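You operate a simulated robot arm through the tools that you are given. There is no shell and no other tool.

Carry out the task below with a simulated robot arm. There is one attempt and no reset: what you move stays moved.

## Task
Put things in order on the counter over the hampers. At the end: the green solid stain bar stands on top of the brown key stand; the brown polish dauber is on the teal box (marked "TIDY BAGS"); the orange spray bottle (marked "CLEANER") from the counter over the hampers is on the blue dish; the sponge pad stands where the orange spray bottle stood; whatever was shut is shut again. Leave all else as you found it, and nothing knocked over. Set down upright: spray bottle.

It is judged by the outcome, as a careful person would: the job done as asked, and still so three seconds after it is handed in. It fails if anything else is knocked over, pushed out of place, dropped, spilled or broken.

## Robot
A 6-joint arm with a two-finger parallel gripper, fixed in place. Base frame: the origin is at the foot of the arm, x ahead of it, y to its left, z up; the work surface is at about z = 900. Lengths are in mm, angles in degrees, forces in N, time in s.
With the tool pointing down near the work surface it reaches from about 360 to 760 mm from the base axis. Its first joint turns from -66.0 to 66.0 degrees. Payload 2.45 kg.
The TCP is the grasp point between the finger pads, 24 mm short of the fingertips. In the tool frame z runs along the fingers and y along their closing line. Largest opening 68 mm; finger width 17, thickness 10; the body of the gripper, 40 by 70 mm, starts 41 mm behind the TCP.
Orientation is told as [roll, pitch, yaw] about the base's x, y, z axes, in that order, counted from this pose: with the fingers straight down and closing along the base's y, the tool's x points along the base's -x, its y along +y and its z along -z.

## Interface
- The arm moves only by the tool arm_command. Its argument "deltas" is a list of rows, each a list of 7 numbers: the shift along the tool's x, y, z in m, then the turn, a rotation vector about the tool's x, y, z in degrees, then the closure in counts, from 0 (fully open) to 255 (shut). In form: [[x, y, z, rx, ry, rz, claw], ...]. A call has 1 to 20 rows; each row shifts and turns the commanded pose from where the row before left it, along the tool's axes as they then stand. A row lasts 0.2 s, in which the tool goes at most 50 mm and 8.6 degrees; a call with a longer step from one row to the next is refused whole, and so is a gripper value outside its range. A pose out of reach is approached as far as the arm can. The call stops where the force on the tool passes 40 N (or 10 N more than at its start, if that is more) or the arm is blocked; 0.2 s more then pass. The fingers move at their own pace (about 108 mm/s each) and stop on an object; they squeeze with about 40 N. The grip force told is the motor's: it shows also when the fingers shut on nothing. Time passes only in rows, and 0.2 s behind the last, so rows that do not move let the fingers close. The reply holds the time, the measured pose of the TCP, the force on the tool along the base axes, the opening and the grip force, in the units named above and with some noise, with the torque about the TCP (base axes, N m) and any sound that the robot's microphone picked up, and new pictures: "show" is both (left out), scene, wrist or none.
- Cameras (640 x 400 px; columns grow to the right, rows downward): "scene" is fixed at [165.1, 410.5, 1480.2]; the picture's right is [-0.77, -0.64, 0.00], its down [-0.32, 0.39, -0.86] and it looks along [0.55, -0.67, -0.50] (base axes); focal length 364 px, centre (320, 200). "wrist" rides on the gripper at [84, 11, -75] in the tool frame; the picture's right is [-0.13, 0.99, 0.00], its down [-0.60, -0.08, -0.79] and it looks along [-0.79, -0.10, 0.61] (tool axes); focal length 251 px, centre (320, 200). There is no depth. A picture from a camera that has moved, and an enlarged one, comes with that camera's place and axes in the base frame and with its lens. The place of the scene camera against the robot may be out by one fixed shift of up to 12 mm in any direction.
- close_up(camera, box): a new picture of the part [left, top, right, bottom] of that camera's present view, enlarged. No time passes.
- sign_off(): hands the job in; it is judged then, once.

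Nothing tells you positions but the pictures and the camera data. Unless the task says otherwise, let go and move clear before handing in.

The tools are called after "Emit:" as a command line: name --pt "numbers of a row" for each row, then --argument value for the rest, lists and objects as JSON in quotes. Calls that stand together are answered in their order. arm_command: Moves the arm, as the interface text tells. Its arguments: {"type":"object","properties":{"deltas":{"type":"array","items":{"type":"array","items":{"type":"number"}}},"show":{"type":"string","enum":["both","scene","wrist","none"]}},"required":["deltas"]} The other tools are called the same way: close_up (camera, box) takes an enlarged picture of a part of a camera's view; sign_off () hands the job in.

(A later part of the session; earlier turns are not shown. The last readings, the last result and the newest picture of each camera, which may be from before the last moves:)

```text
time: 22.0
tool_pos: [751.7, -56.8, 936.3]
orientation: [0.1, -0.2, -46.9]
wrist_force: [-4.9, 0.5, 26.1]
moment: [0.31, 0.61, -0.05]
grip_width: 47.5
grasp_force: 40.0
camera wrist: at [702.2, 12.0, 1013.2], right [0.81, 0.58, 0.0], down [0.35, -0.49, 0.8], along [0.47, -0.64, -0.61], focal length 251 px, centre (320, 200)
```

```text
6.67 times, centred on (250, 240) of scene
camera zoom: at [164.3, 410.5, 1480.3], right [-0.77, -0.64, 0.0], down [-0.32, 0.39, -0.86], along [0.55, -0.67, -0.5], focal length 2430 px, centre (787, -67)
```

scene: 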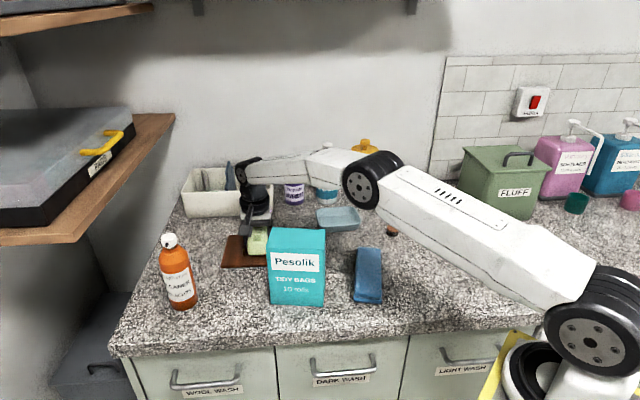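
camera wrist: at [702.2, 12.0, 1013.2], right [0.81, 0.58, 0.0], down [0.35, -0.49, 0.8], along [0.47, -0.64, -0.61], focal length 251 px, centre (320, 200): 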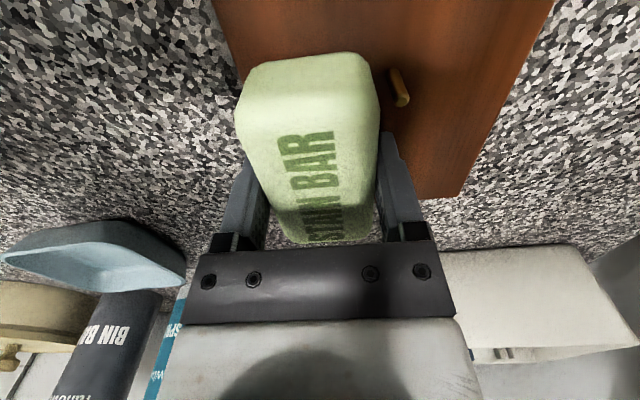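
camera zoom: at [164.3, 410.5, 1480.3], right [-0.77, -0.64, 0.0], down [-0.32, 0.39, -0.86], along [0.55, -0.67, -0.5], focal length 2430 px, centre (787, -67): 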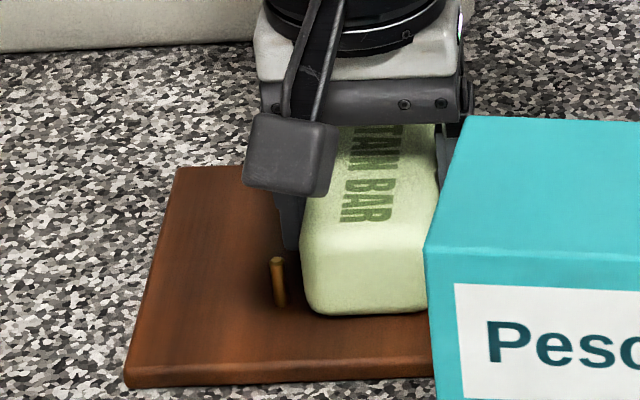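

Contact is made (26 N). I'll ease up 1.5 mm, then open the fingers.

Emit:
arm_command --pt "0 0 -0.0015 0 0 0 255" --pt "0 0 0 0 0 0 200" --pt "0 0 0 0 0 0 60" --pt "0 0 0 0 0 0 0" --pt "0 0 0 0 0 0 0" --show "both"

```text
time: 23.2
tool_pos: [750.7, -54.3, 934.9]
orientation: [-0.1, 0.1, -46.8]
wrist_force: [-1.7, -1.8, 2.2]
moment: [0.01, -0.09, -0.06]
grip_width: 66.2
grasp_force: 0.0
camera wrist: at [701.3, 12.7, 1010.5], right [0.81, 0.58, 0.0], down [0.36, -0.49, 0.79], along [0.46, -0.64, -0.61], focal length 251 px, centre (320, 200)
```

scene: 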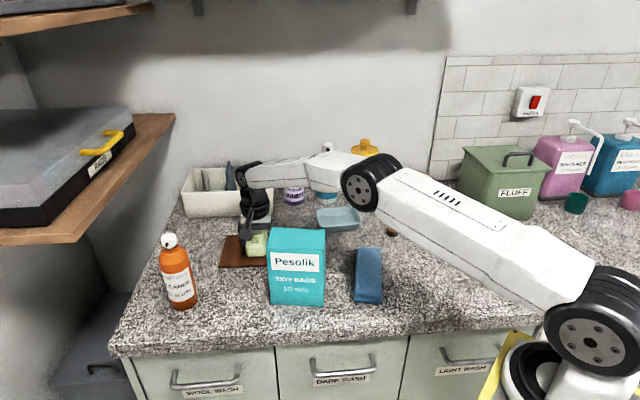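
wrist: 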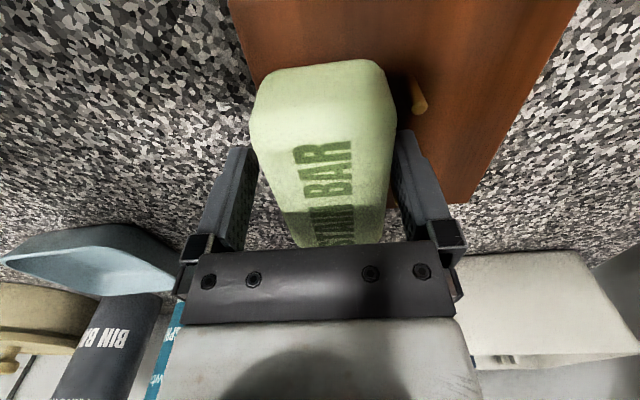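

The bar is released on the board. I'll rise straight up slowly and check that it stays.

Emit:
arm_command --pt "0 0 -0.003 0 0 0 0" --pt "0 0 -0.006 0 0 0 0" --pt "0 0 0 0 0 0 0" --show "wrist"

```text
time: 24.0
tool_pos: [750.6, -56.0, 943.8]
orientation: [-0.1, 0.1, -46.8]
wrist_force: [-0.7, 0.9, 0.3]
moment: [0.01, -0.04, 0.02]
grip_width: 67.9
grasp_force: 0.0
camera wrist: at [701.9, 12.7, 1020.5], right [0.81, 0.58, 0.0], down [0.36, -0.49, 0.79], along [0.46, -0.64, -0.61], focal length 251 px, centre (320, 200)
```

wrist: 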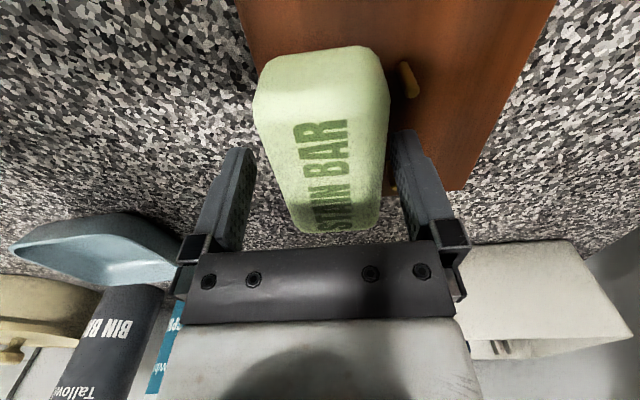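

The bar stays on the board. I'll climb to a safe height and look at the placement.

Emit:
arm_command --pt "0 0 -0.03 0 0 0 0" --pt "0 0 -0.04 0 0 0 0" --pt "0 0 -0.045 0 0 0 0" --pt "0 0 -0.045 0 0 0 0" --pt "0 0 -0.045 0 0 0 0" --pt "0 0 0 0 0 0 0" --show "both"

Emit:
close_up --camera "scene" --box '[210, 200, 310, 290]'

Emit:
close_up --camera "wrist" --box '[220, 0, 420, 140]'

```text
time: 25.4
tool_pos: [748.8, -56.6, 1150.6]
orientation: [-0.1, 0.0, -46.9]
wrist_force: [-1.3, 0.7, 0.2]
moment: [-0.02, -0.02, -0.01]
grip_width: 68.1
grasp_force: 0.0
camera wrist: at [699.9, 11.9, 1226.4], right [0.81, 0.58, 0.0], down [0.36, -0.49, 0.79], along [0.46, -0.64, -0.61], focal length 251 px, centre (320, 200)
```

scene: 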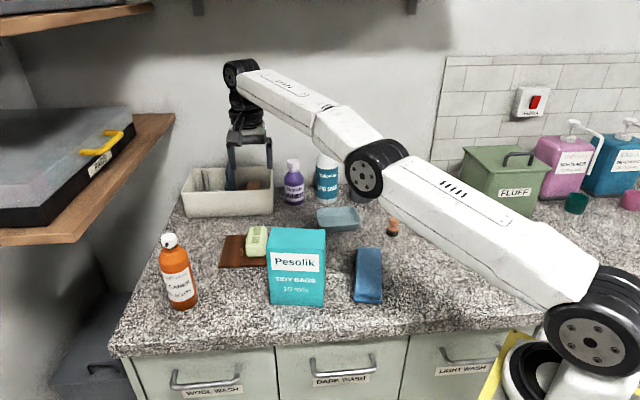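
wrist: 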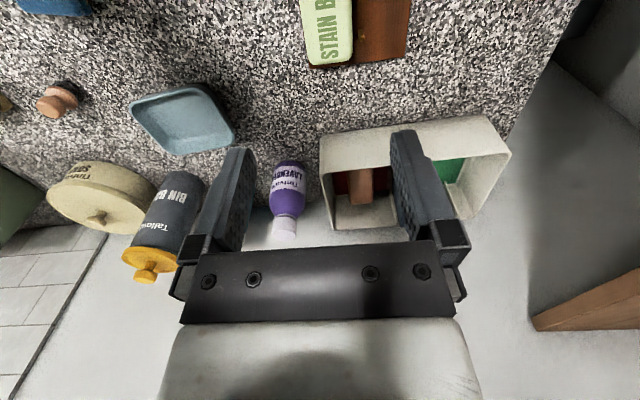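

```text
4.44 times, centred on (260, 245) of scene
camera zoom: at [165.1, 410.5, 1480.2], right [-0.77, -0.64, 0.0], down [-0.32, 0.39, -0.86], along [0.55, -0.67, -0.5], focal length 1620 px, centre (587, 0)
```

zoom: 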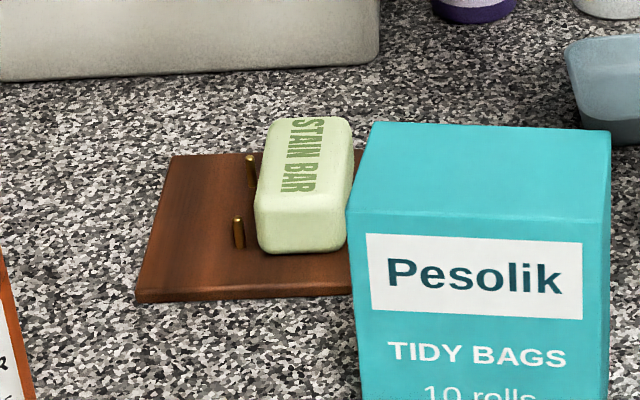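

```text
2.86 times, centred on (320, 70) of wrist
camera zoom: at [699.9, 11.9, 1226.4], right [0.81, 0.58, 0.0], down [0.36, -0.49, 0.79], along [0.46, -0.64, -0.61], focal length 718 px, centre (320, 571)
```

zoom: 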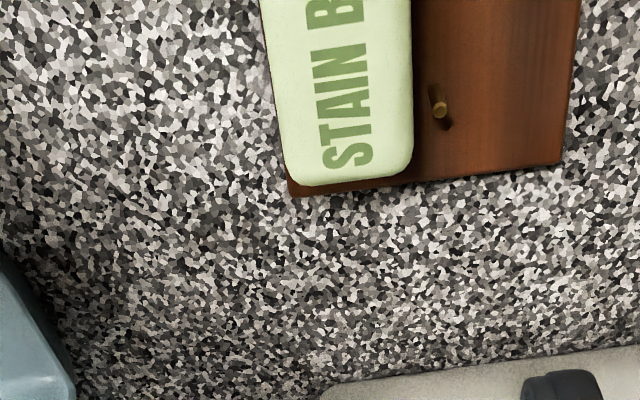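

The bar rests flat on the stand, clear of the pegs. I want to check whether the stand itself shifted during the release.

Emit:
close_up --camera "scene" --box '[215, 215, 345, 315]'

Emit:
close_up --camera "scene" --box '[140, 225, 220, 320]'

```text
4.00 times, centred on (280, 265) of scene
camera zoom: at [165.1, 410.5, 1480.2], right [-0.77, -0.64, 0.0], down [-0.32, 0.39, -0.86], along [0.55, -0.67, -0.5], focal length 1458 px, centre (480, -60)
```

zoom: 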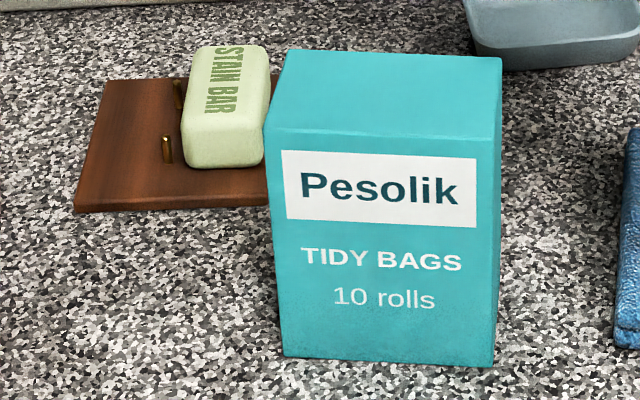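

```text
4.21 times, centred on (180, 272) of scene
camera zoom: at [165.1, 410.5, 1480.2], right [-0.77, -0.64, 0.0], down [-0.32, 0.39, -0.86], along [0.55, -0.67, -0.5], focal length 1535 px, centre (910, -105)
```

zoom: 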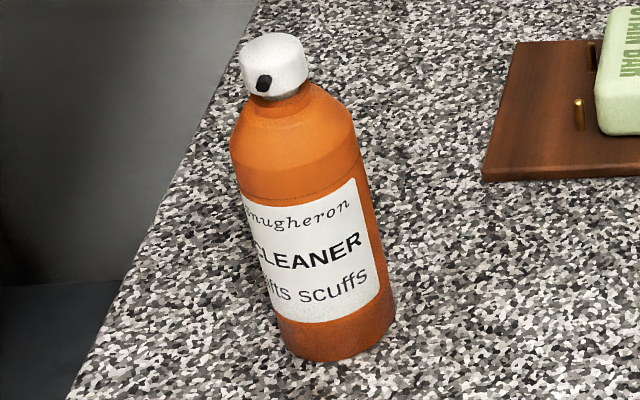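

The stand slid only about 6 mm when the fingers opened; the bar is well seated. Next is the orange bottle near (753,156); I'll move to view it from behind the gripper with heading about -15°.

Emit:
arm_command --pt "0 0 0 0 0 -8 0" --pt "0 0 0 0 0 -8 0" --pt "0 0 0 0 0 -8 0" --pt "0 0 0 0 0 -8 0" --pt "0.02633 0.02977 -0.0043 0 0 0 0" --pt "0.02633 0.02977 -0.0043 0 0 0 0" --pt "0.02633 0.02977 -0.0043 0 0 0 0" --pt "0.02633 0.02977 -0.0043 0 0 0 0" --pt "0.02633 0.02977 -0.0043 0 0 0 0" --pt "0.02633 0.02977 -0.0043 0 0 0 0" --pt "0.02633 0.02977 -0.0043 0 0 0 0" --pt "0 0 0 0 0 0 0" --show "both"

Emit:
close_up --camera "wrist" --box '[240, 60, 440, 240]'

```text
time: 28.0
tool_pos: [735.3, 76.1, 1182.5]
orientation: [-0.2, 0.1, -14.8]
wrist_force: [0.2, 0.0, 0.4]
moment: [-0.01, -0.01, 0.0]
grip_width: 68.0
grasp_force: 0.0
out of reach, approached as far as the arm can: row 4, 5, 6, 7, 8, 9, 10, 11
camera wrist: at [657.5, 107.4, 1260.1], right [0.38, 0.93, 0.0], down [0.57, -0.23, 0.79], along [0.73, -0.3, -0.61], focal length 251 px, centre (320, 200)
```

scene: 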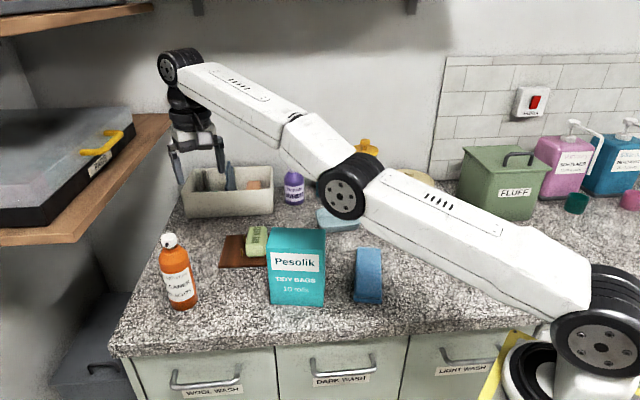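
wrist: 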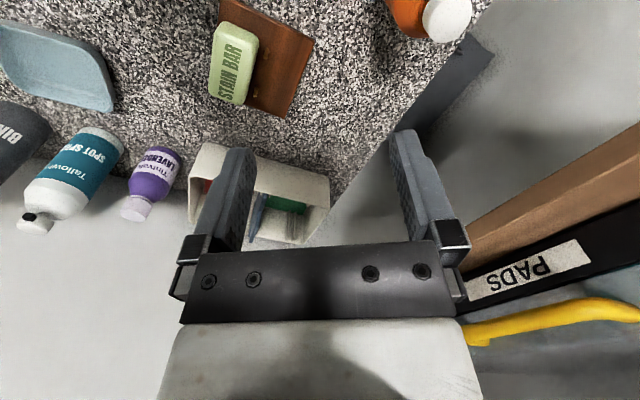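

```text
2.22 times, centred on (340, 150) of wrist
camera zoom: at [657.5, 107.4, 1260.1], right [0.38, 0.93, 0.0], down [0.57, -0.23, 0.79], along [0.73, -0.3, -0.61], focal length 559 px, centre (276, 311)
```

zoom: 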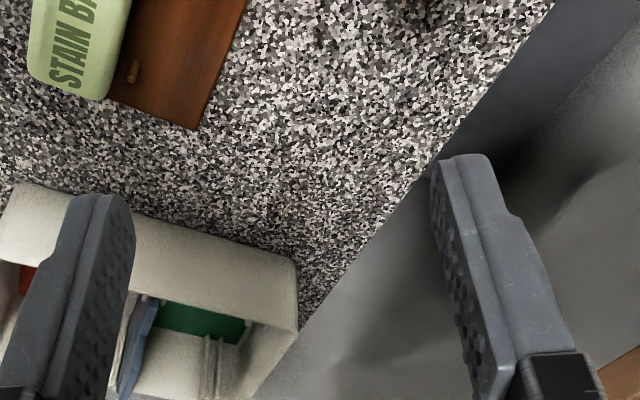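

The arm reports the requested viewing pose as out of reach and stopped at (735,76,1182). I'll query where it stands with a null row before moving further.

Emit:
arm_command --pt "0 0 0 0 0 0 0" --show "none"

```text
time: 28.4
tool_pos: [735.4, 75.1, 1183.6]
orientation: [-0.1, 0.0, -14.9]
wrist_force: [0.0, -0.1, -0.1]
moment: [0.01, 0.01, 0.0]
grip_width: 67.9
grasp_force: 0.0
```

The command seems clamped to the current pose. I'll try a small inward move to see how it responds.

Emit:
arm_command --pt "0.03 0 0 0 0 0 0" --pt "0 0 0 0 0 0 0" --show "none"

```text
time: 29.0
tool_pos: [733.9, 76.2, 1183.1]
orientation: [-0.1, 0.1, -14.8]
wrist_force: [0.1, 0.3, 0.0]
moment: [0.0, 0.02, -0.01]
grip_width: 68.0
grasp_force: 0.0
out of reach, approached as far as the arm can: row 1
```

Emit:
arm_command --pt "0 0 0 0 0 0 0" --pt "0 0 0 0 0 0 0" --show "both"

Emit:
close_up --camera "scene" --box '[120, 30, 400, 240]'

```text
time: 29.6
tool_pos: [734.3, 75.5, 1184.0]
orientation: [-0.1, 0.1, -14.9]
wrist_force: [0.4, 0.1, -0.1]
moment: [0.03, 0.01, -0.01]
grip_width: 68.2
grasp_force: 0.1
camera wrist: at [657.6, 107.2, 1259.9], right [0.38, 0.93, 0.0], down [0.57, -0.23, 0.79], along [0.73, -0.3, -0.61], focal length 251 px, centre (320, 200)
```

scene: 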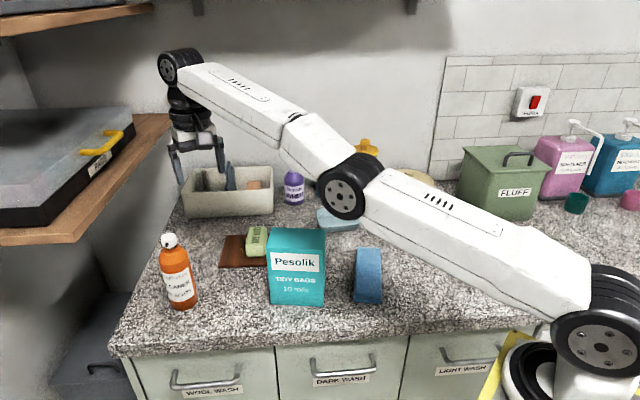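
wrist: 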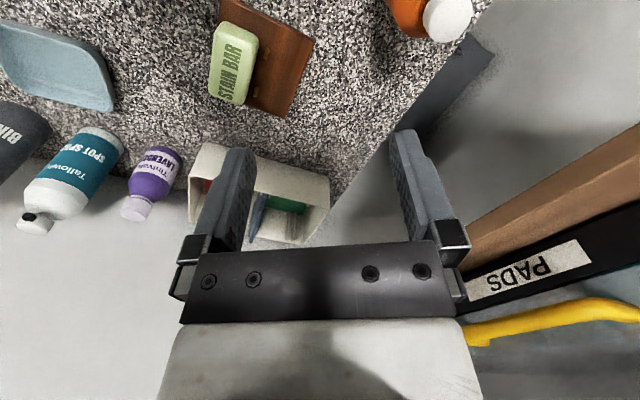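

```text
1.90 times, centred on (260, 135) of scene
camera zoom: at [165.1, 410.5, 1480.2], right [-0.77, -0.64, 0.0], down [-0.32, 0.39, -0.86], along [0.55, -0.67, -0.5], focal length 694 px, centre (434, 324)
```

zoom: 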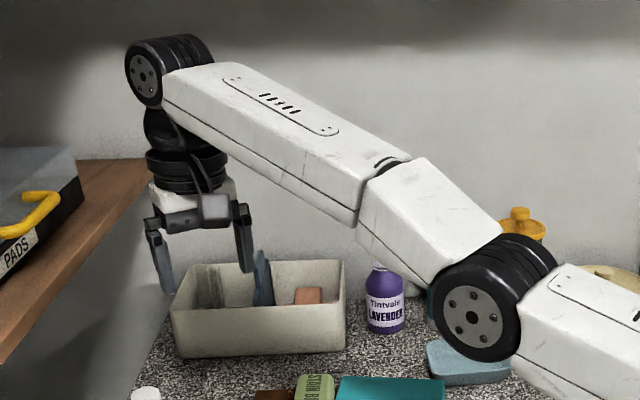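

The elbow has slipped through straight into its elbow-down branch (it hangs lower than the shoulder–wrist line), which blocks inward motion. I'll command a small outward reach so the elbow straightens and can flip back up.

Emit:
arm_command --pt "-0.0187 0.0071 0 0 0 0 0" --pt "0 0 0 0 0 0 0" --show "scene"

```text
time: 30.2
tool_pos: [734.3, 75.1, 1182.9]
orientation: [-0.2, 0.1, -14.7]
wrist_force: [-1.2, -0.6, -0.3]
moment: [-0.01, 0.01, -0.02]
grip_width: 67.9
grasp_force: 0.1
out of reach, approached as far as the arm can: row 1
```

scene: 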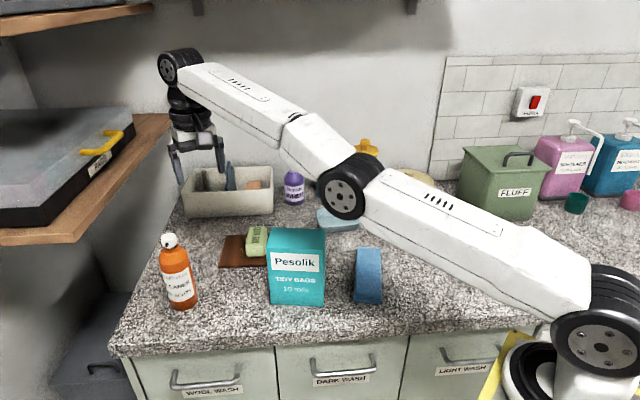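

Neither direction moved. I'll try retracing the way I came (toward -y and slightly down).

Emit:
arm_command --pt "-0.0106 -0.0282 0.005 0 0 0 0" --pt "0 0 0 0 0 0 0" --show "none"

Emit:
arm_command --pt "0 0 0.01 0 0 0 0" --pt "0 0 0 0 0 0 0" --show "none"

```text
time: 30.8
tool_pos: [739.6, 46.4, 1178.6]
orientation: [0.1, 0.1, -14.7]
wrist_force: [0.4, 0.0, 0.2]
moment: [0.0, 0.01, 0.01]
grip_width: 68.1
grasp_force: 0.1
```

```text
time: 31.4
tool_pos: [742.5, 46.2, 1168.6]
orientation: [0.0, 0.1, -14.7]
wrist_force: [-0.1, 0.0, -0.3]
moment: [-0.03, 0.0, 0.0]
grip_width: 67.9
grasp_force: 0.1
out of reach, approached as far as the arm can: row 1
```

The reachable shell here is thin (elbow near straight on the wrong side). I'll creep outward in 1 mm steps to straighten the elbow.

Emit:
arm_command --pt "-0.00095 0.0003 0 0 0 0 0" --pt "-0.00095 0.0003 0 0 0 0 0" --pt "-0.00095 0.0003 0 0 0 0 0" --pt "-0.00095 0.0003 0 0 0 0 0" --pt "-0.00095 0.0003 0 0 0 0 0" --pt "-0.00095 0.0003 0 0 0 0 0" --pt "0 0 0 0 0 0 0" --show "scene"

```text
time: 33.0
tool_pos: [743.6, 44.9, 1169.2]
orientation: [0.1, 0.0, -14.8]
wrist_force: [-0.5, 0.8, 0.0]
moment: [-0.02, 0.01, 0.0]
grip_width: 68.2
grasp_force: 0.0
```

scene: 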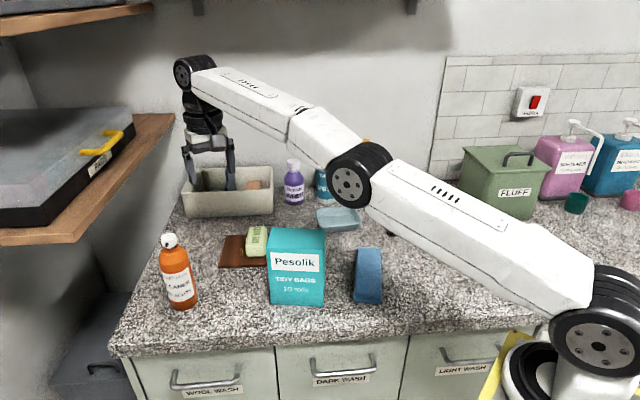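

Emit:
arm_command --pt "-0.0019 0.0006 0 0 0 0 0" --pt "-0.0019 0.0006 0 0 0 0 0" --pt "-0.0019 0.0006 0 0 0 0 0" --pt "-0.0019 0.0006 0 0 0 0 0" --pt "0 0 0 0 0 0 0" --show "scene"

Emit:
close_up --camera "scene" --box '[160, 40, 640, 380]'

```text
time: 34.2
tool_pos: [744.8, 46.6, 1167.7]
orientation: [-0.1, 0.0, -14.8]
wrist_force: [-0.5, -1.0, -0.6]
moment: [0.03, 0.06, -0.03]
grip_width: 68.1
grasp_force: 0.1
out of reach, approached as far as the arm can: row 1, 3
```

scene: 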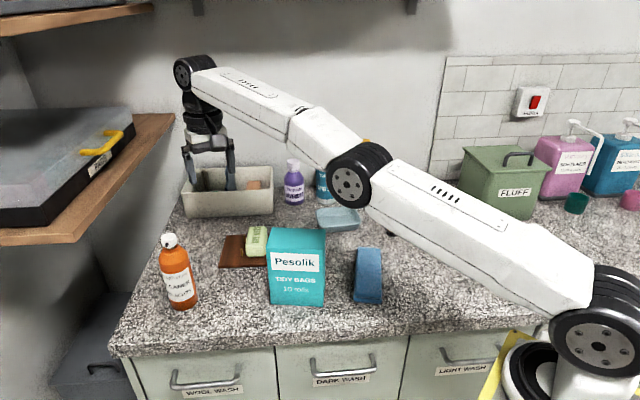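

```text
1.18 times, centred on (400, 210) of scene
camera zoom: at [165.1, 410.5, 1480.2], right [-0.77, -0.64, 0.0], down [-0.32, 0.39, -0.86], along [0.55, -0.67, -0.5], focal length 429 px, centre (226, 188)
```

zoom: 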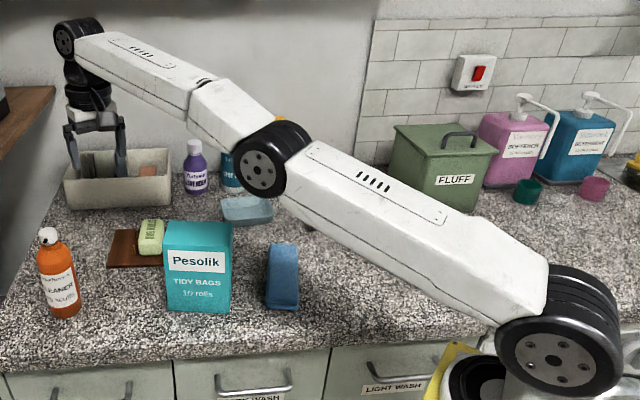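

I'm at the boundary now. I'll test an inward move to see whether the elbow has flipped.

Emit:
arm_command --pt "0.01 -0.003 0 0 0 0 0" --pt "0.01 -0.003 0 0 0 0 0" --pt "0 0 0 0 0 0 0" --show "scene"

```text
time: 35.0
tool_pos: [741.7, 46.3, 1168.9]
orientation: [0.0, 0.1, -14.8]
wrist_force: [-0.9, 0.0, 0.5]
moment: [0.0, 0.02, -0.02]
grip_width: 67.9
grasp_force: 0.1
out of reach, approached as far as the arm can: row 1, 2
```

scene: 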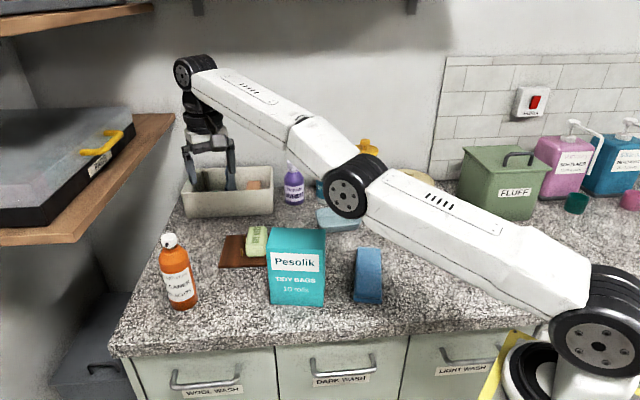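

Still elbow-down, with only a 3 mm thick shell. I'll alternate outward pushes past the limit with inward tests until the elbow flips.

Emit:
arm_command --pt "-0.0038 0.0012 0 0 0 0 0" --pt "-0.0095 0.003 0 0 0 0 0" --pt "-0.0095 0.003 0 0 0 0 0" --pt "0.01 -0.003 0 0 0 0 0" --pt "0.01 -0.003 0 0 0 0 0" --pt "0.01 -0.003 0 0 0 0 0" --pt "0 0 0 0 0 0 0" --show "none"

Emit:
arm_command --pt "-0.0028 0.0009 0 0 0 0 0" --pt "-0.028 0.009 0 0 0 0 0" --pt "0.01 -0.003 0 0 0 0 0" --pt "0.01 -0.003 0 0 0 0 0" --pt "0.01 -0.003 0 0 0 0 0" --pt "0 0 0 0 0 0 0" --show "none"

```text
time: 36.6
tool_pos: [741.0, 47.8, 1173.3]
orientation: [0.1, 0.1, -14.7]
wrist_force: [-0.1, -0.1, 0.1]
moment: [0.02, 0.03, 0.01]
grip_width: 67.9
grasp_force: 0.1
out of reach, approached as far as the arm can: row 2, 3, 4, 5, 6
```

```text
time: 38.0
tool_pos: [713.4, 43.1, 1167.6]
orientation: [0.0, -0.1, -14.8]
wrist_force: [0.1, -0.5, 0.0]
moment: [-0.02, 0.04, -0.01]
grip_width: 67.7
grasp_force: 0.1
out of reach, approached as far as the arm can: row 2
```

The elbow flipped back up and the arm moves inward again. I'll keep the wrist inside that limit from now on. Now I go to the bottle viewing pose.

Emit:
arm_command --pt "0.0308 0.0304 -0.003 0 0 0 0" --pt "0.0308 0.0304 -0.003 0 0 0 0" --pt "0.0308 0.0304 -0.003 0 0 0 0" --pt "0.0308 0.0304 -0.003 0 0 0 0" --pt "0 0 0 0 0 0 0" --show "both"

Emit:
close_up --camera "wrist" --box '[240, 60, 440, 240]'

```text
time: 39.2
tool_pos: [625.0, 195.1, 1179.3]
orientation: [-0.1, 0.1, -14.7]
wrist_force: [0.6, -1.2, -0.2]
moment: [-0.05, -0.01, 0.01]
grip_width: 67.9
grasp_force: 0.0
camera wrist: at [547.2, 225.9, 1255.5], right [0.38, 0.93, 0.0], down [0.56, -0.23, 0.79], along [0.73, -0.3, -0.61], focal length 251 px, centre (320, 200)
```

scene: 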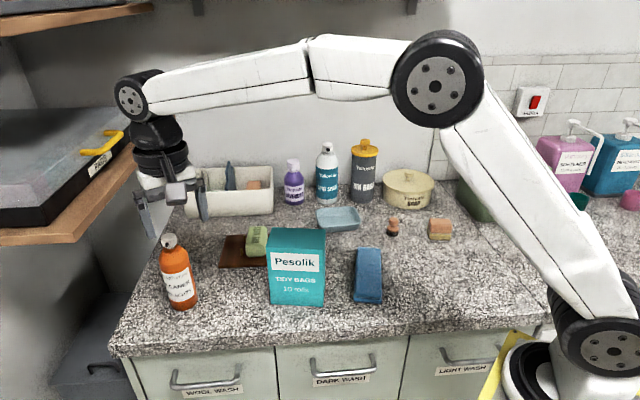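
wrist: 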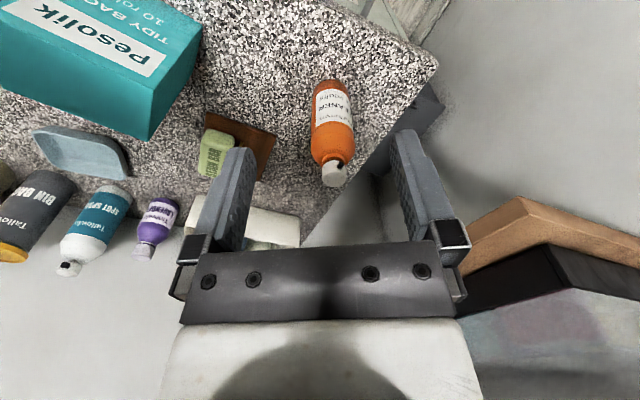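

```text
2.22 times, centred on (340, 150) of wrist
camera zoom: at [547.2, 225.9, 1255.5], right [0.38, 0.93, 0.0], down [0.56, -0.23, 0.79], along [0.73, -0.3, -0.61], focal length 559 px, centre (276, 311)
```

zoom: 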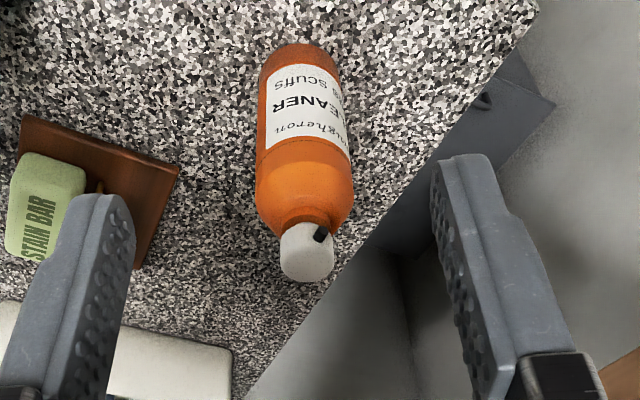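

The bottle's axis is near (747,162) with cap top at about z=1064, and its nozzle points to about azimuth 135°. I'll turn to heading -25°, tilt 15° outward to keep the elbow bent, and move above the cap for checking.

Emit:
arm_command --pt "0 0 0 0 0 5.15 0" --pt "0 0 0 0 0 5.15 0" --pt "0 0 0 0 -7.5 0 0" --pt "0 0 0 0 -7.5 0 0" --pt "-0.026 0.0054 0.0105 0 0 0 0" --pt "-0.026 0.0054 0.0105 0 0 0 0" --pt "-0.026 0.0054 0.0105 0 0 0 0" --pt "0 0 0 0 0 0 0" --show "both"

Emit:
close_up --camera "wrist" --box '[240, 40, 440, 220]'

```text
time: 41.0
tool_pos: [709.6, 170.7, 1169.6]
orientation: [-0.1, -15.0, -25.1]
wrist_force: [0.4, 0.6, 0.2]
moment: [0.02, 0.01, -0.05]
grip_width: 68.0
grasp_force: 0.0
camera wrist: at [623.1, 225.3, 1221.3], right [0.53, 0.84, 0.03], down [0.31, -0.23, 0.92], along [0.79, -0.48, -0.38], focal length 251 px, centre (320, 200)
```

scene: 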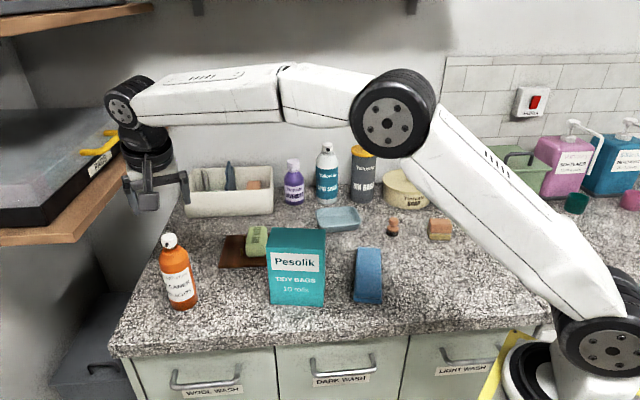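
wrist: 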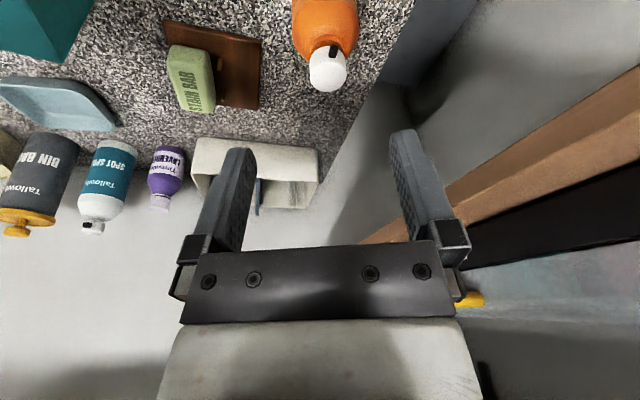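

```text
2.22 times, centred on (340, 130) of wrist
camera zoom: at [623.1, 225.3, 1221.3], right [0.53, 0.84, 0.03], down [0.31, -0.23, 0.92], along [0.79, -0.48, -0.38], focal length 559 px, centre (276, 356)
```

zoom: 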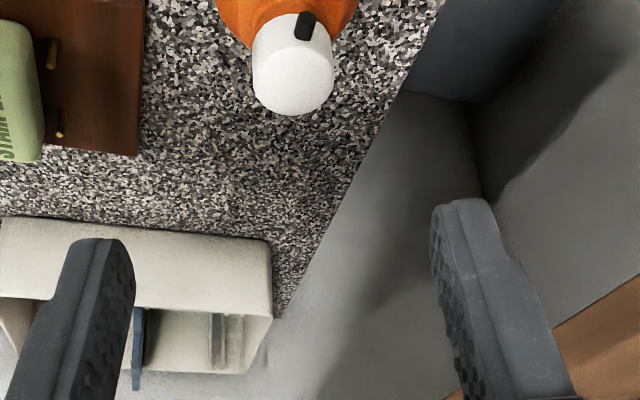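

The cap centre comes out at about (746,162), consistent between both views. I'll move to just above it and check centring.

Emit:
arm_command --pt "-0.0086 0.0038 0.0332 0 0 0 0" --pt "-0.0086 0.0038 0.0332 0 0 0 0" --pt "0 0 0 0 0 0 0" --show "both"

Emit:
close_up --camera "wrist" --box '[220, 40, 440, 240]'

Emit:
close_up --camera "scene" --box '[90, 130, 250, 320]'

```text
time: 41.8
tool_pos: [740.8, 166.2, 1111.9]
orientation: [0.0, -15.1, -25.2]
wrist_force: [-0.3, -0.1, 1.4]
moment: [0.06, 0.0, -0.01]
grip_width: 68.1
grasp_force: 0.0
camera wrist: at [655.8, 217.7, 1163.3], right [0.53, 0.84, 0.03], down [0.31, -0.23, 0.92], along [0.79, -0.48, -0.38], focal length 251 px, centre (320, 200)
```

scene: 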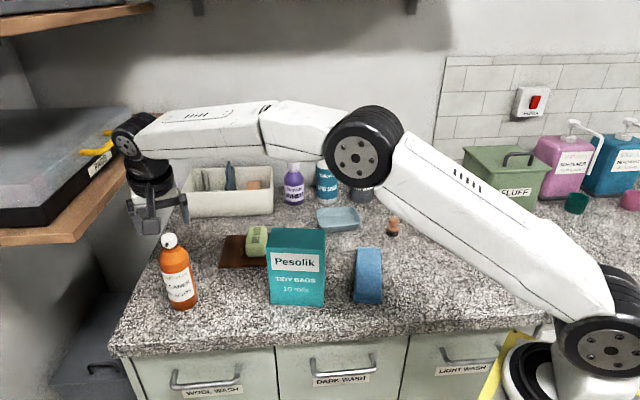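
wrist: 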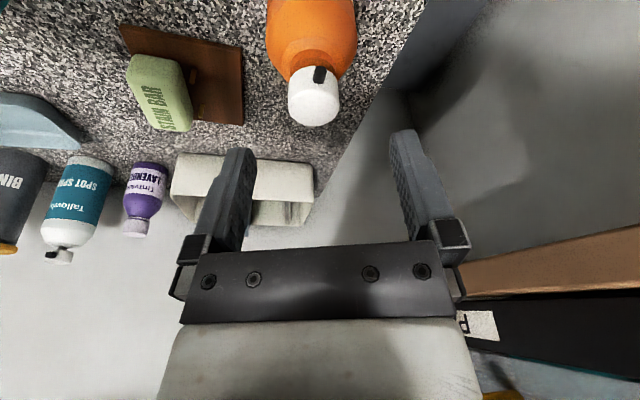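

```text
2.00 times, centred on (330, 140) of wrist
camera zoom: at [655.8, 217.7, 1163.3], right [0.53, 0.84, 0.03], down [0.31, -0.23, 0.92], along [0.79, -0.48, -0.38], focal length 503 px, centre (300, 320)
```

zoom: 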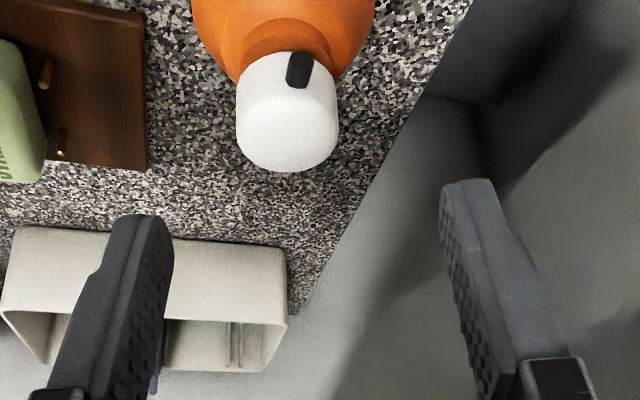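

```text
2.11 times, centred on (170, 225) of scene
camera zoom: at [165.1, 410.5, 1480.2], right [-0.77, -0.64, 0.0], down [-0.32, 0.39, -0.86], along [0.55, -0.67, -0.5], focal length 767 px, centre (636, 147)
```

zoom: 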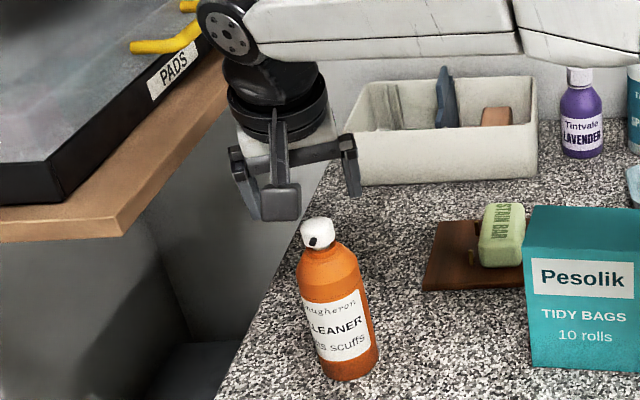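

The cap centre is 6 mm ahead and 2.5 mm to one side; its top is at z≈1064. I'll descend around the cap.

Emit:
arm_command --pt "0.003 -0.0008 0.0152 0 0 0 0" --pt "0.003 -0.0008 0.0152 0 0 0 0" --pt "0.003 -0.0009 0.0151 0 0 0 0" --pt "0 0 0 0 0 0 0" --show "both"

Emit:
close_up --camera "wrist" --box '[220, 80, 440, 280]'

Emit:
close_up --camera "scene" --box '[120, 180, 220, 320]'

```text
time: 42.8
tool_pos: [743.2, 161.9, 1062.9]
orientation: [0.0, -15.0, -25.2]
wrist_force: [-0.2, 0.2, 0.3]
moment: [0.01, -0.01, 0.0]
grip_width: 68.3
grasp_force: 0.0
camera wrist: at [657.5, 214.5, 1115.0], right [0.53, 0.84, 0.03], down [0.31, -0.23, 0.92], along [0.79, -0.48, -0.39], focal length 251 px, centre (320, 200)
```

scene: 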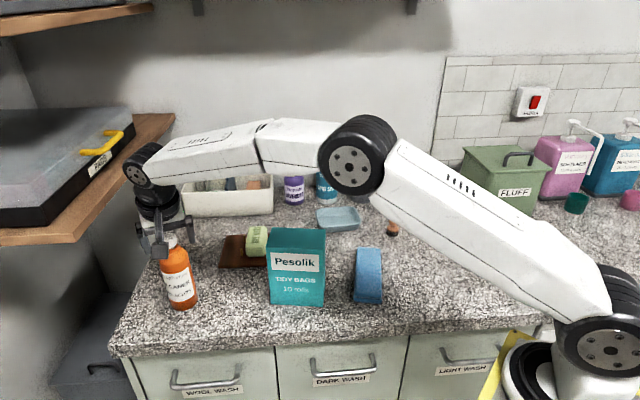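
wrist: 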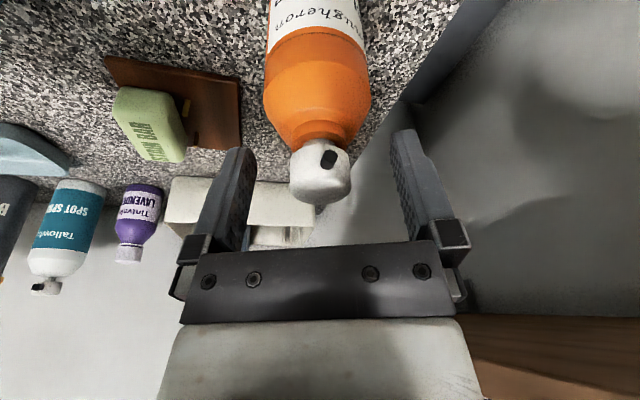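

```text
2.00 times, centred on (330, 180) of wrist
camera zoom: at [657.5, 214.5, 1115.0], right [0.53, 0.84, 0.03], down [0.31, -0.23, 0.92], along [0.79, -0.48, -0.39], focal length 503 px, centre (300, 240)
```

zoom: 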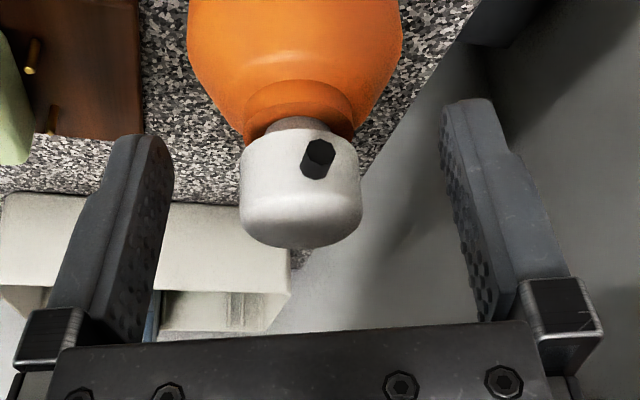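

```text
2.86 times, centred on (170, 250) of scene
camera zoom: at [165.1, 410.5, 1480.2], right [-0.77, -0.64, 0.0], down [-0.32, 0.39, -0.86], along [0.55, -0.67, -0.5], focal length 1042 px, centre (749, 57)
```

zoom: 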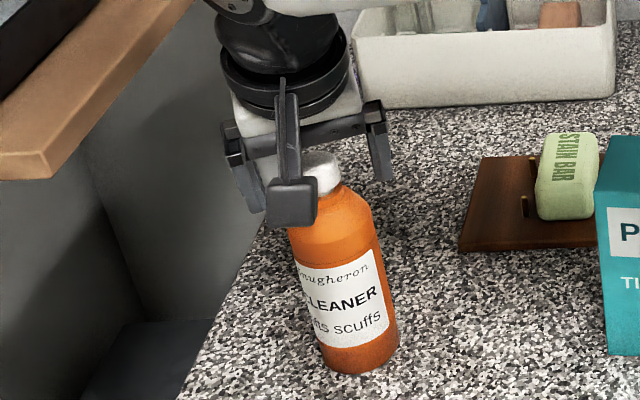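

The cap is centred between the fingers. I'll raise 3 mm to keep fingertips off the shoulder, then close.

Emit:
arm_command --pt "-0.0008 0 -0.0029 0 0 0 0" --pt "0 0 0 0 0 0 100" --pt "0 0 0 0 0 0 255" --pt "0 0 0 0 0 0 255" --pt "0 0 0 0 0 0 255" --show "both"

Emit:
close_up --camera "wrist" --box '[220, 80, 440, 280]'

Emit:
close_up --camera "scene" --box '[120, 180, 220, 320]'

```text
time: 44.0
tool_pos: [743.2, 162.1, 1067.6]
orientation: [0.1, -15.0, -25.2]
wrist_force: [-0.4, 0.4, 0.9]
moment: [-0.04, -0.02, 0.05]
grip_width: 24.8
grasp_force: 39.8
camera wrist: at [657.6, 214.5, 1118.4], right [0.53, 0.84, 0.03], down [0.31, -0.23, 0.92], along [0.79, -0.48, -0.38], focal length 251 px, centre (320, 200)
```

scene: 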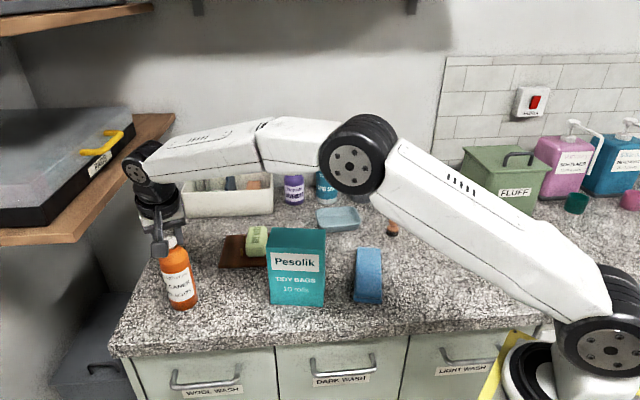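
wrist: 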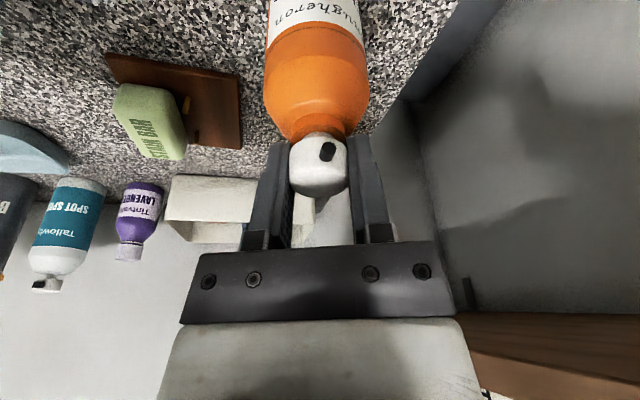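

```text
2.00 times, centred on (330, 180) of wrist
camera zoom: at [657.6, 214.5, 1118.4], right [0.53, 0.84, 0.03], down [0.31, -0.23, 0.92], along [0.79, -0.48, -0.38], focal length 503 px, centre (300, 240)
```

zoom: 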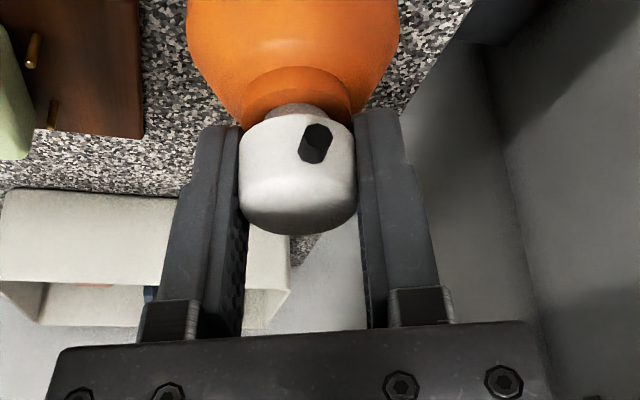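

```text
2.86 times, centred on (170, 250) of scene
camera zoom: at [165.1, 410.5, 1480.2], right [-0.77, -0.64, 0.0], down [-0.32, 0.39, -0.86], along [0.55, -0.67, -0.5], focal length 1042 px, centre (749, 57)
```

zoom: 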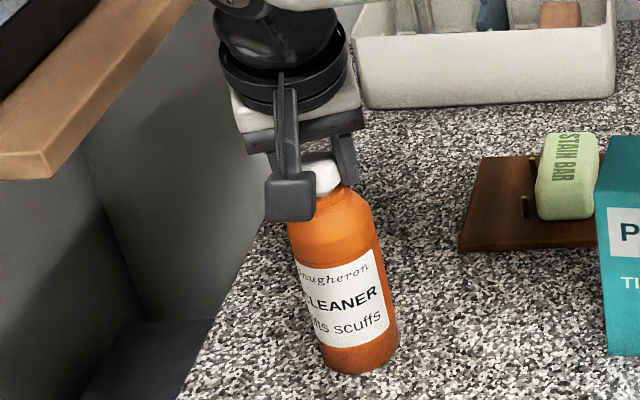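

The cap is held at 24.8 mm and the bottle has not shifted. I'll lift it a little and check that it hangs straight.

Emit:
arm_command --pt "-0.0026 0 -0.0097 0 0 0 255" --pt "-0.0052 0 -0.0193 0 0 0 255" --pt "-0.0052 0 -0.0193 0 0 0 255" --pt "0 0 0 0 0 0 255" --show "both"

Emit:
close_up --camera "scene" --box '[120, 170, 220, 320]'

```text
time: 45.0
tool_pos: [744.1, 160.5, 1117.9]
orientation: [0.1, -14.9, -25.2]
wrist_force: [-0.9, 0.2, -1.9]
moment: [0.02, 0.01, 0.0]
grip_width: 25.3
grasp_force: 40.3
camera wrist: at [658.8, 213.1, 1169.5], right [0.53, 0.84, 0.03], down [0.31, -0.23, 0.92], along [0.79, -0.48, -0.39], focal length 251 px, centre (320, 200)
```

scene: 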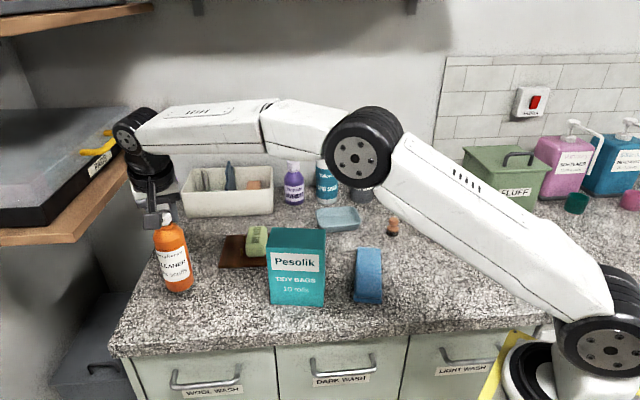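
wrist: 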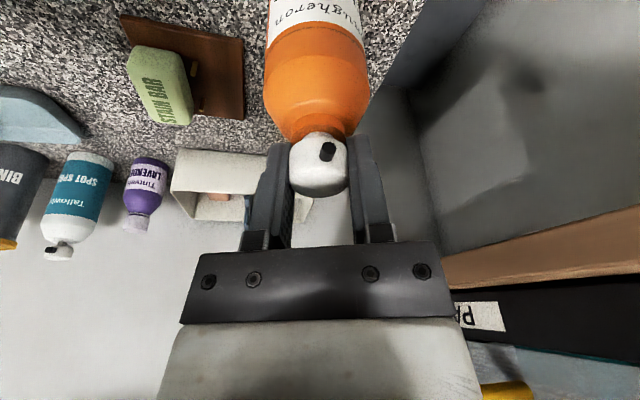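

```text
2.67 times, centred on (170, 245) of scene
camera zoom: at [165.2, 410.5, 1480.2], right [-0.77, -0.64, 0.0], down [-0.32, 0.39, -0.86], along [0.55, -0.67, -0.5], focal length 972 px, centre (720, 80)
```

zoom: 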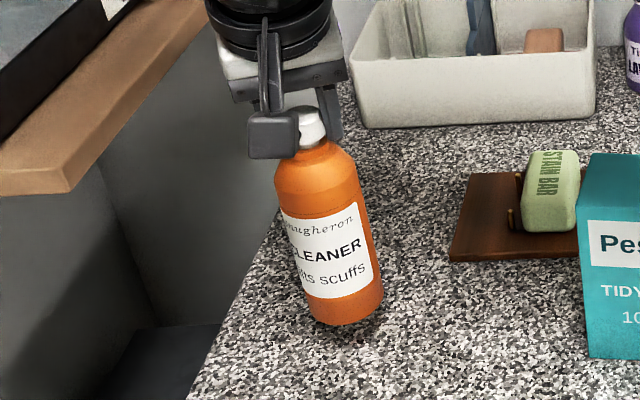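

The bottle hangs securely. I'll carry it along an arc between box and wall, staying above the bar, toward the dish.

Emit:
arm_command --pt "-0.0058 -0.0288 -0.0147 0 0 0 255" --pt "-0.0058 -0.0288 -0.0147 0 0 0 255" --pt "-0.0058 -0.0288 -0.0147 0 0 0 255" --pt "-0.0118 -0.033 0.0032 0 0 0 255" --pt "-0.0118 -0.033 0.0032 0 0 0 255" --pt "-0.0118 -0.033 0.0032 0 0 0 255" --pt "-0.0118 -0.033 0.0032 0 0 0 255" --pt "0 0 0 0 0 0 255" --show "both"

```text
time: 46.8
tool_pos: [699.6, -60.4, 1163.3]
orientation: [0.0, -15.0, -25.2]
wrist_force: [0.0, -0.4, -3.1]
moment: [0.04, 0.01, 0.03]
grip_width: 25.2
grasp_force: 39.9
camera wrist: at [613.3, -7.5, 1214.2], right [0.53, 0.84, 0.03], down [0.31, -0.23, 0.92], along [0.79, -0.48, -0.39], focal length 251 px, centre (320, 200)
```

scene: 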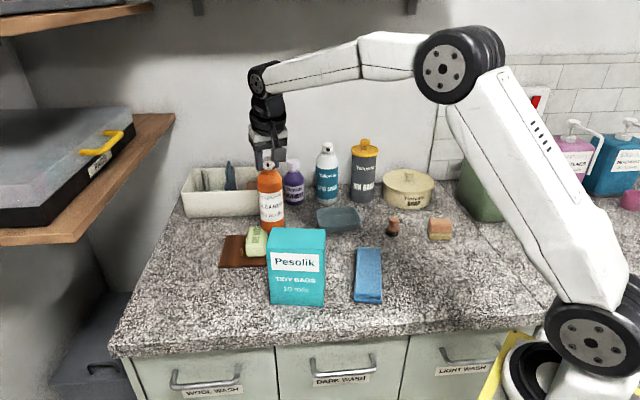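
wrist: 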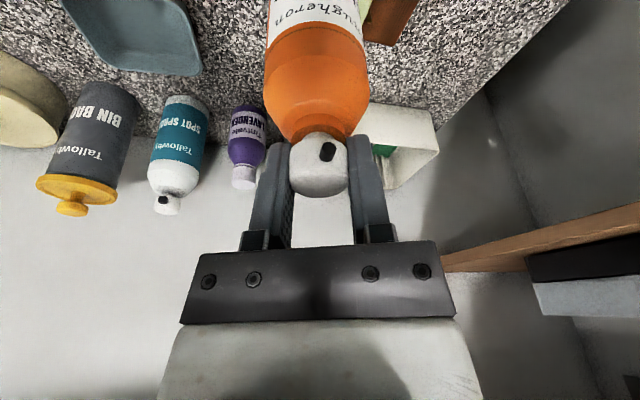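

I need an accurate fix on the dish before the bottle hides it. I'll move to (640,-130) where the dish is visible beside the held bottle.

Emit:
arm_command --pt "0.0079 -0.0296 -0.0021 0 0 0 255" --pt "0.0079 -0.0296 -0.0021 0 0 0 255" --pt "0.0079 -0.0296 -0.0021 0 0 0 255" --pt "0 0 0 0 0 0 255" --show "wrist"

Emit:
close_up --camera "wrist" --box '[140, 0, 300, 130]'

Emit:
close_up --camera "scene" --box '[290, 180, 390, 260]'

```text
time: 47.8
tool_pos: [638.7, -127.6, 1163.6]
orientation: [-0.1, -15.1, -25.1]
wrist_force: [-0.4, -1.2, -2.0]
moment: [0.02, 0.01, -0.01]
grip_width: 25.2
grasp_force: 40.2
camera wrist: at [553.7, -75.9, 1215.2], right [0.53, 0.84, 0.03], down [0.31, -0.23, 0.92], along [0.79, -0.48, -0.39], focal length 251 px, centre (320, 200)
```

wrist: 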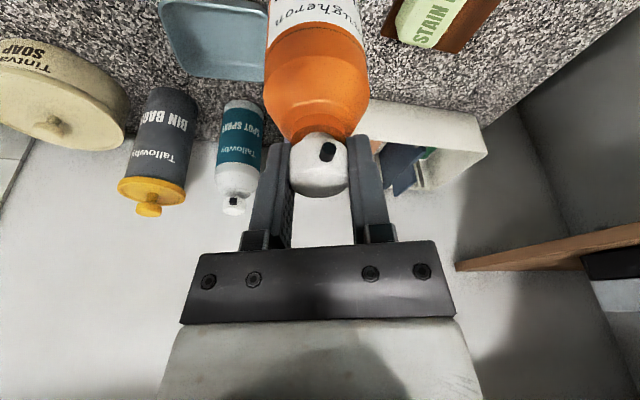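

```text
3.08 times, centred on (220, 65) of wrist
camera zoom: at [553.7, -75.9, 1215.2], right [0.53, 0.84, 0.03], down [0.31, -0.23, 0.92], along [0.79, -0.48, -0.39], focal length 774 px, centre (628, 615)
```

zoom: 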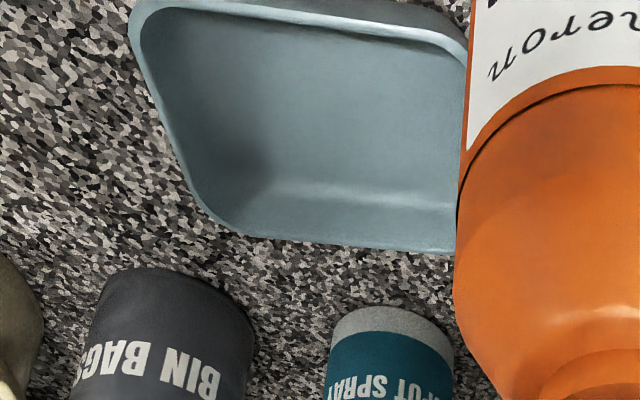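

```text
5.00 times, centred on (340, 220) of scene
camera zoom: at [165.2, 410.4, 1480.2], right [-0.77, -0.64, 0.0], down [-0.32, 0.39, -0.86], along [0.55, -0.67, -0.5], focal length 1822 px, centre (220, 100)
```

zoom: 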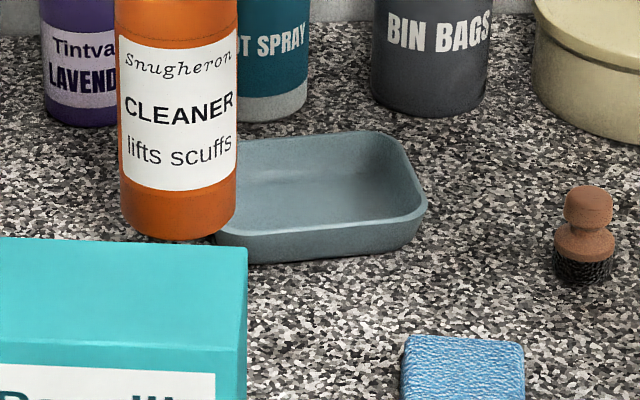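

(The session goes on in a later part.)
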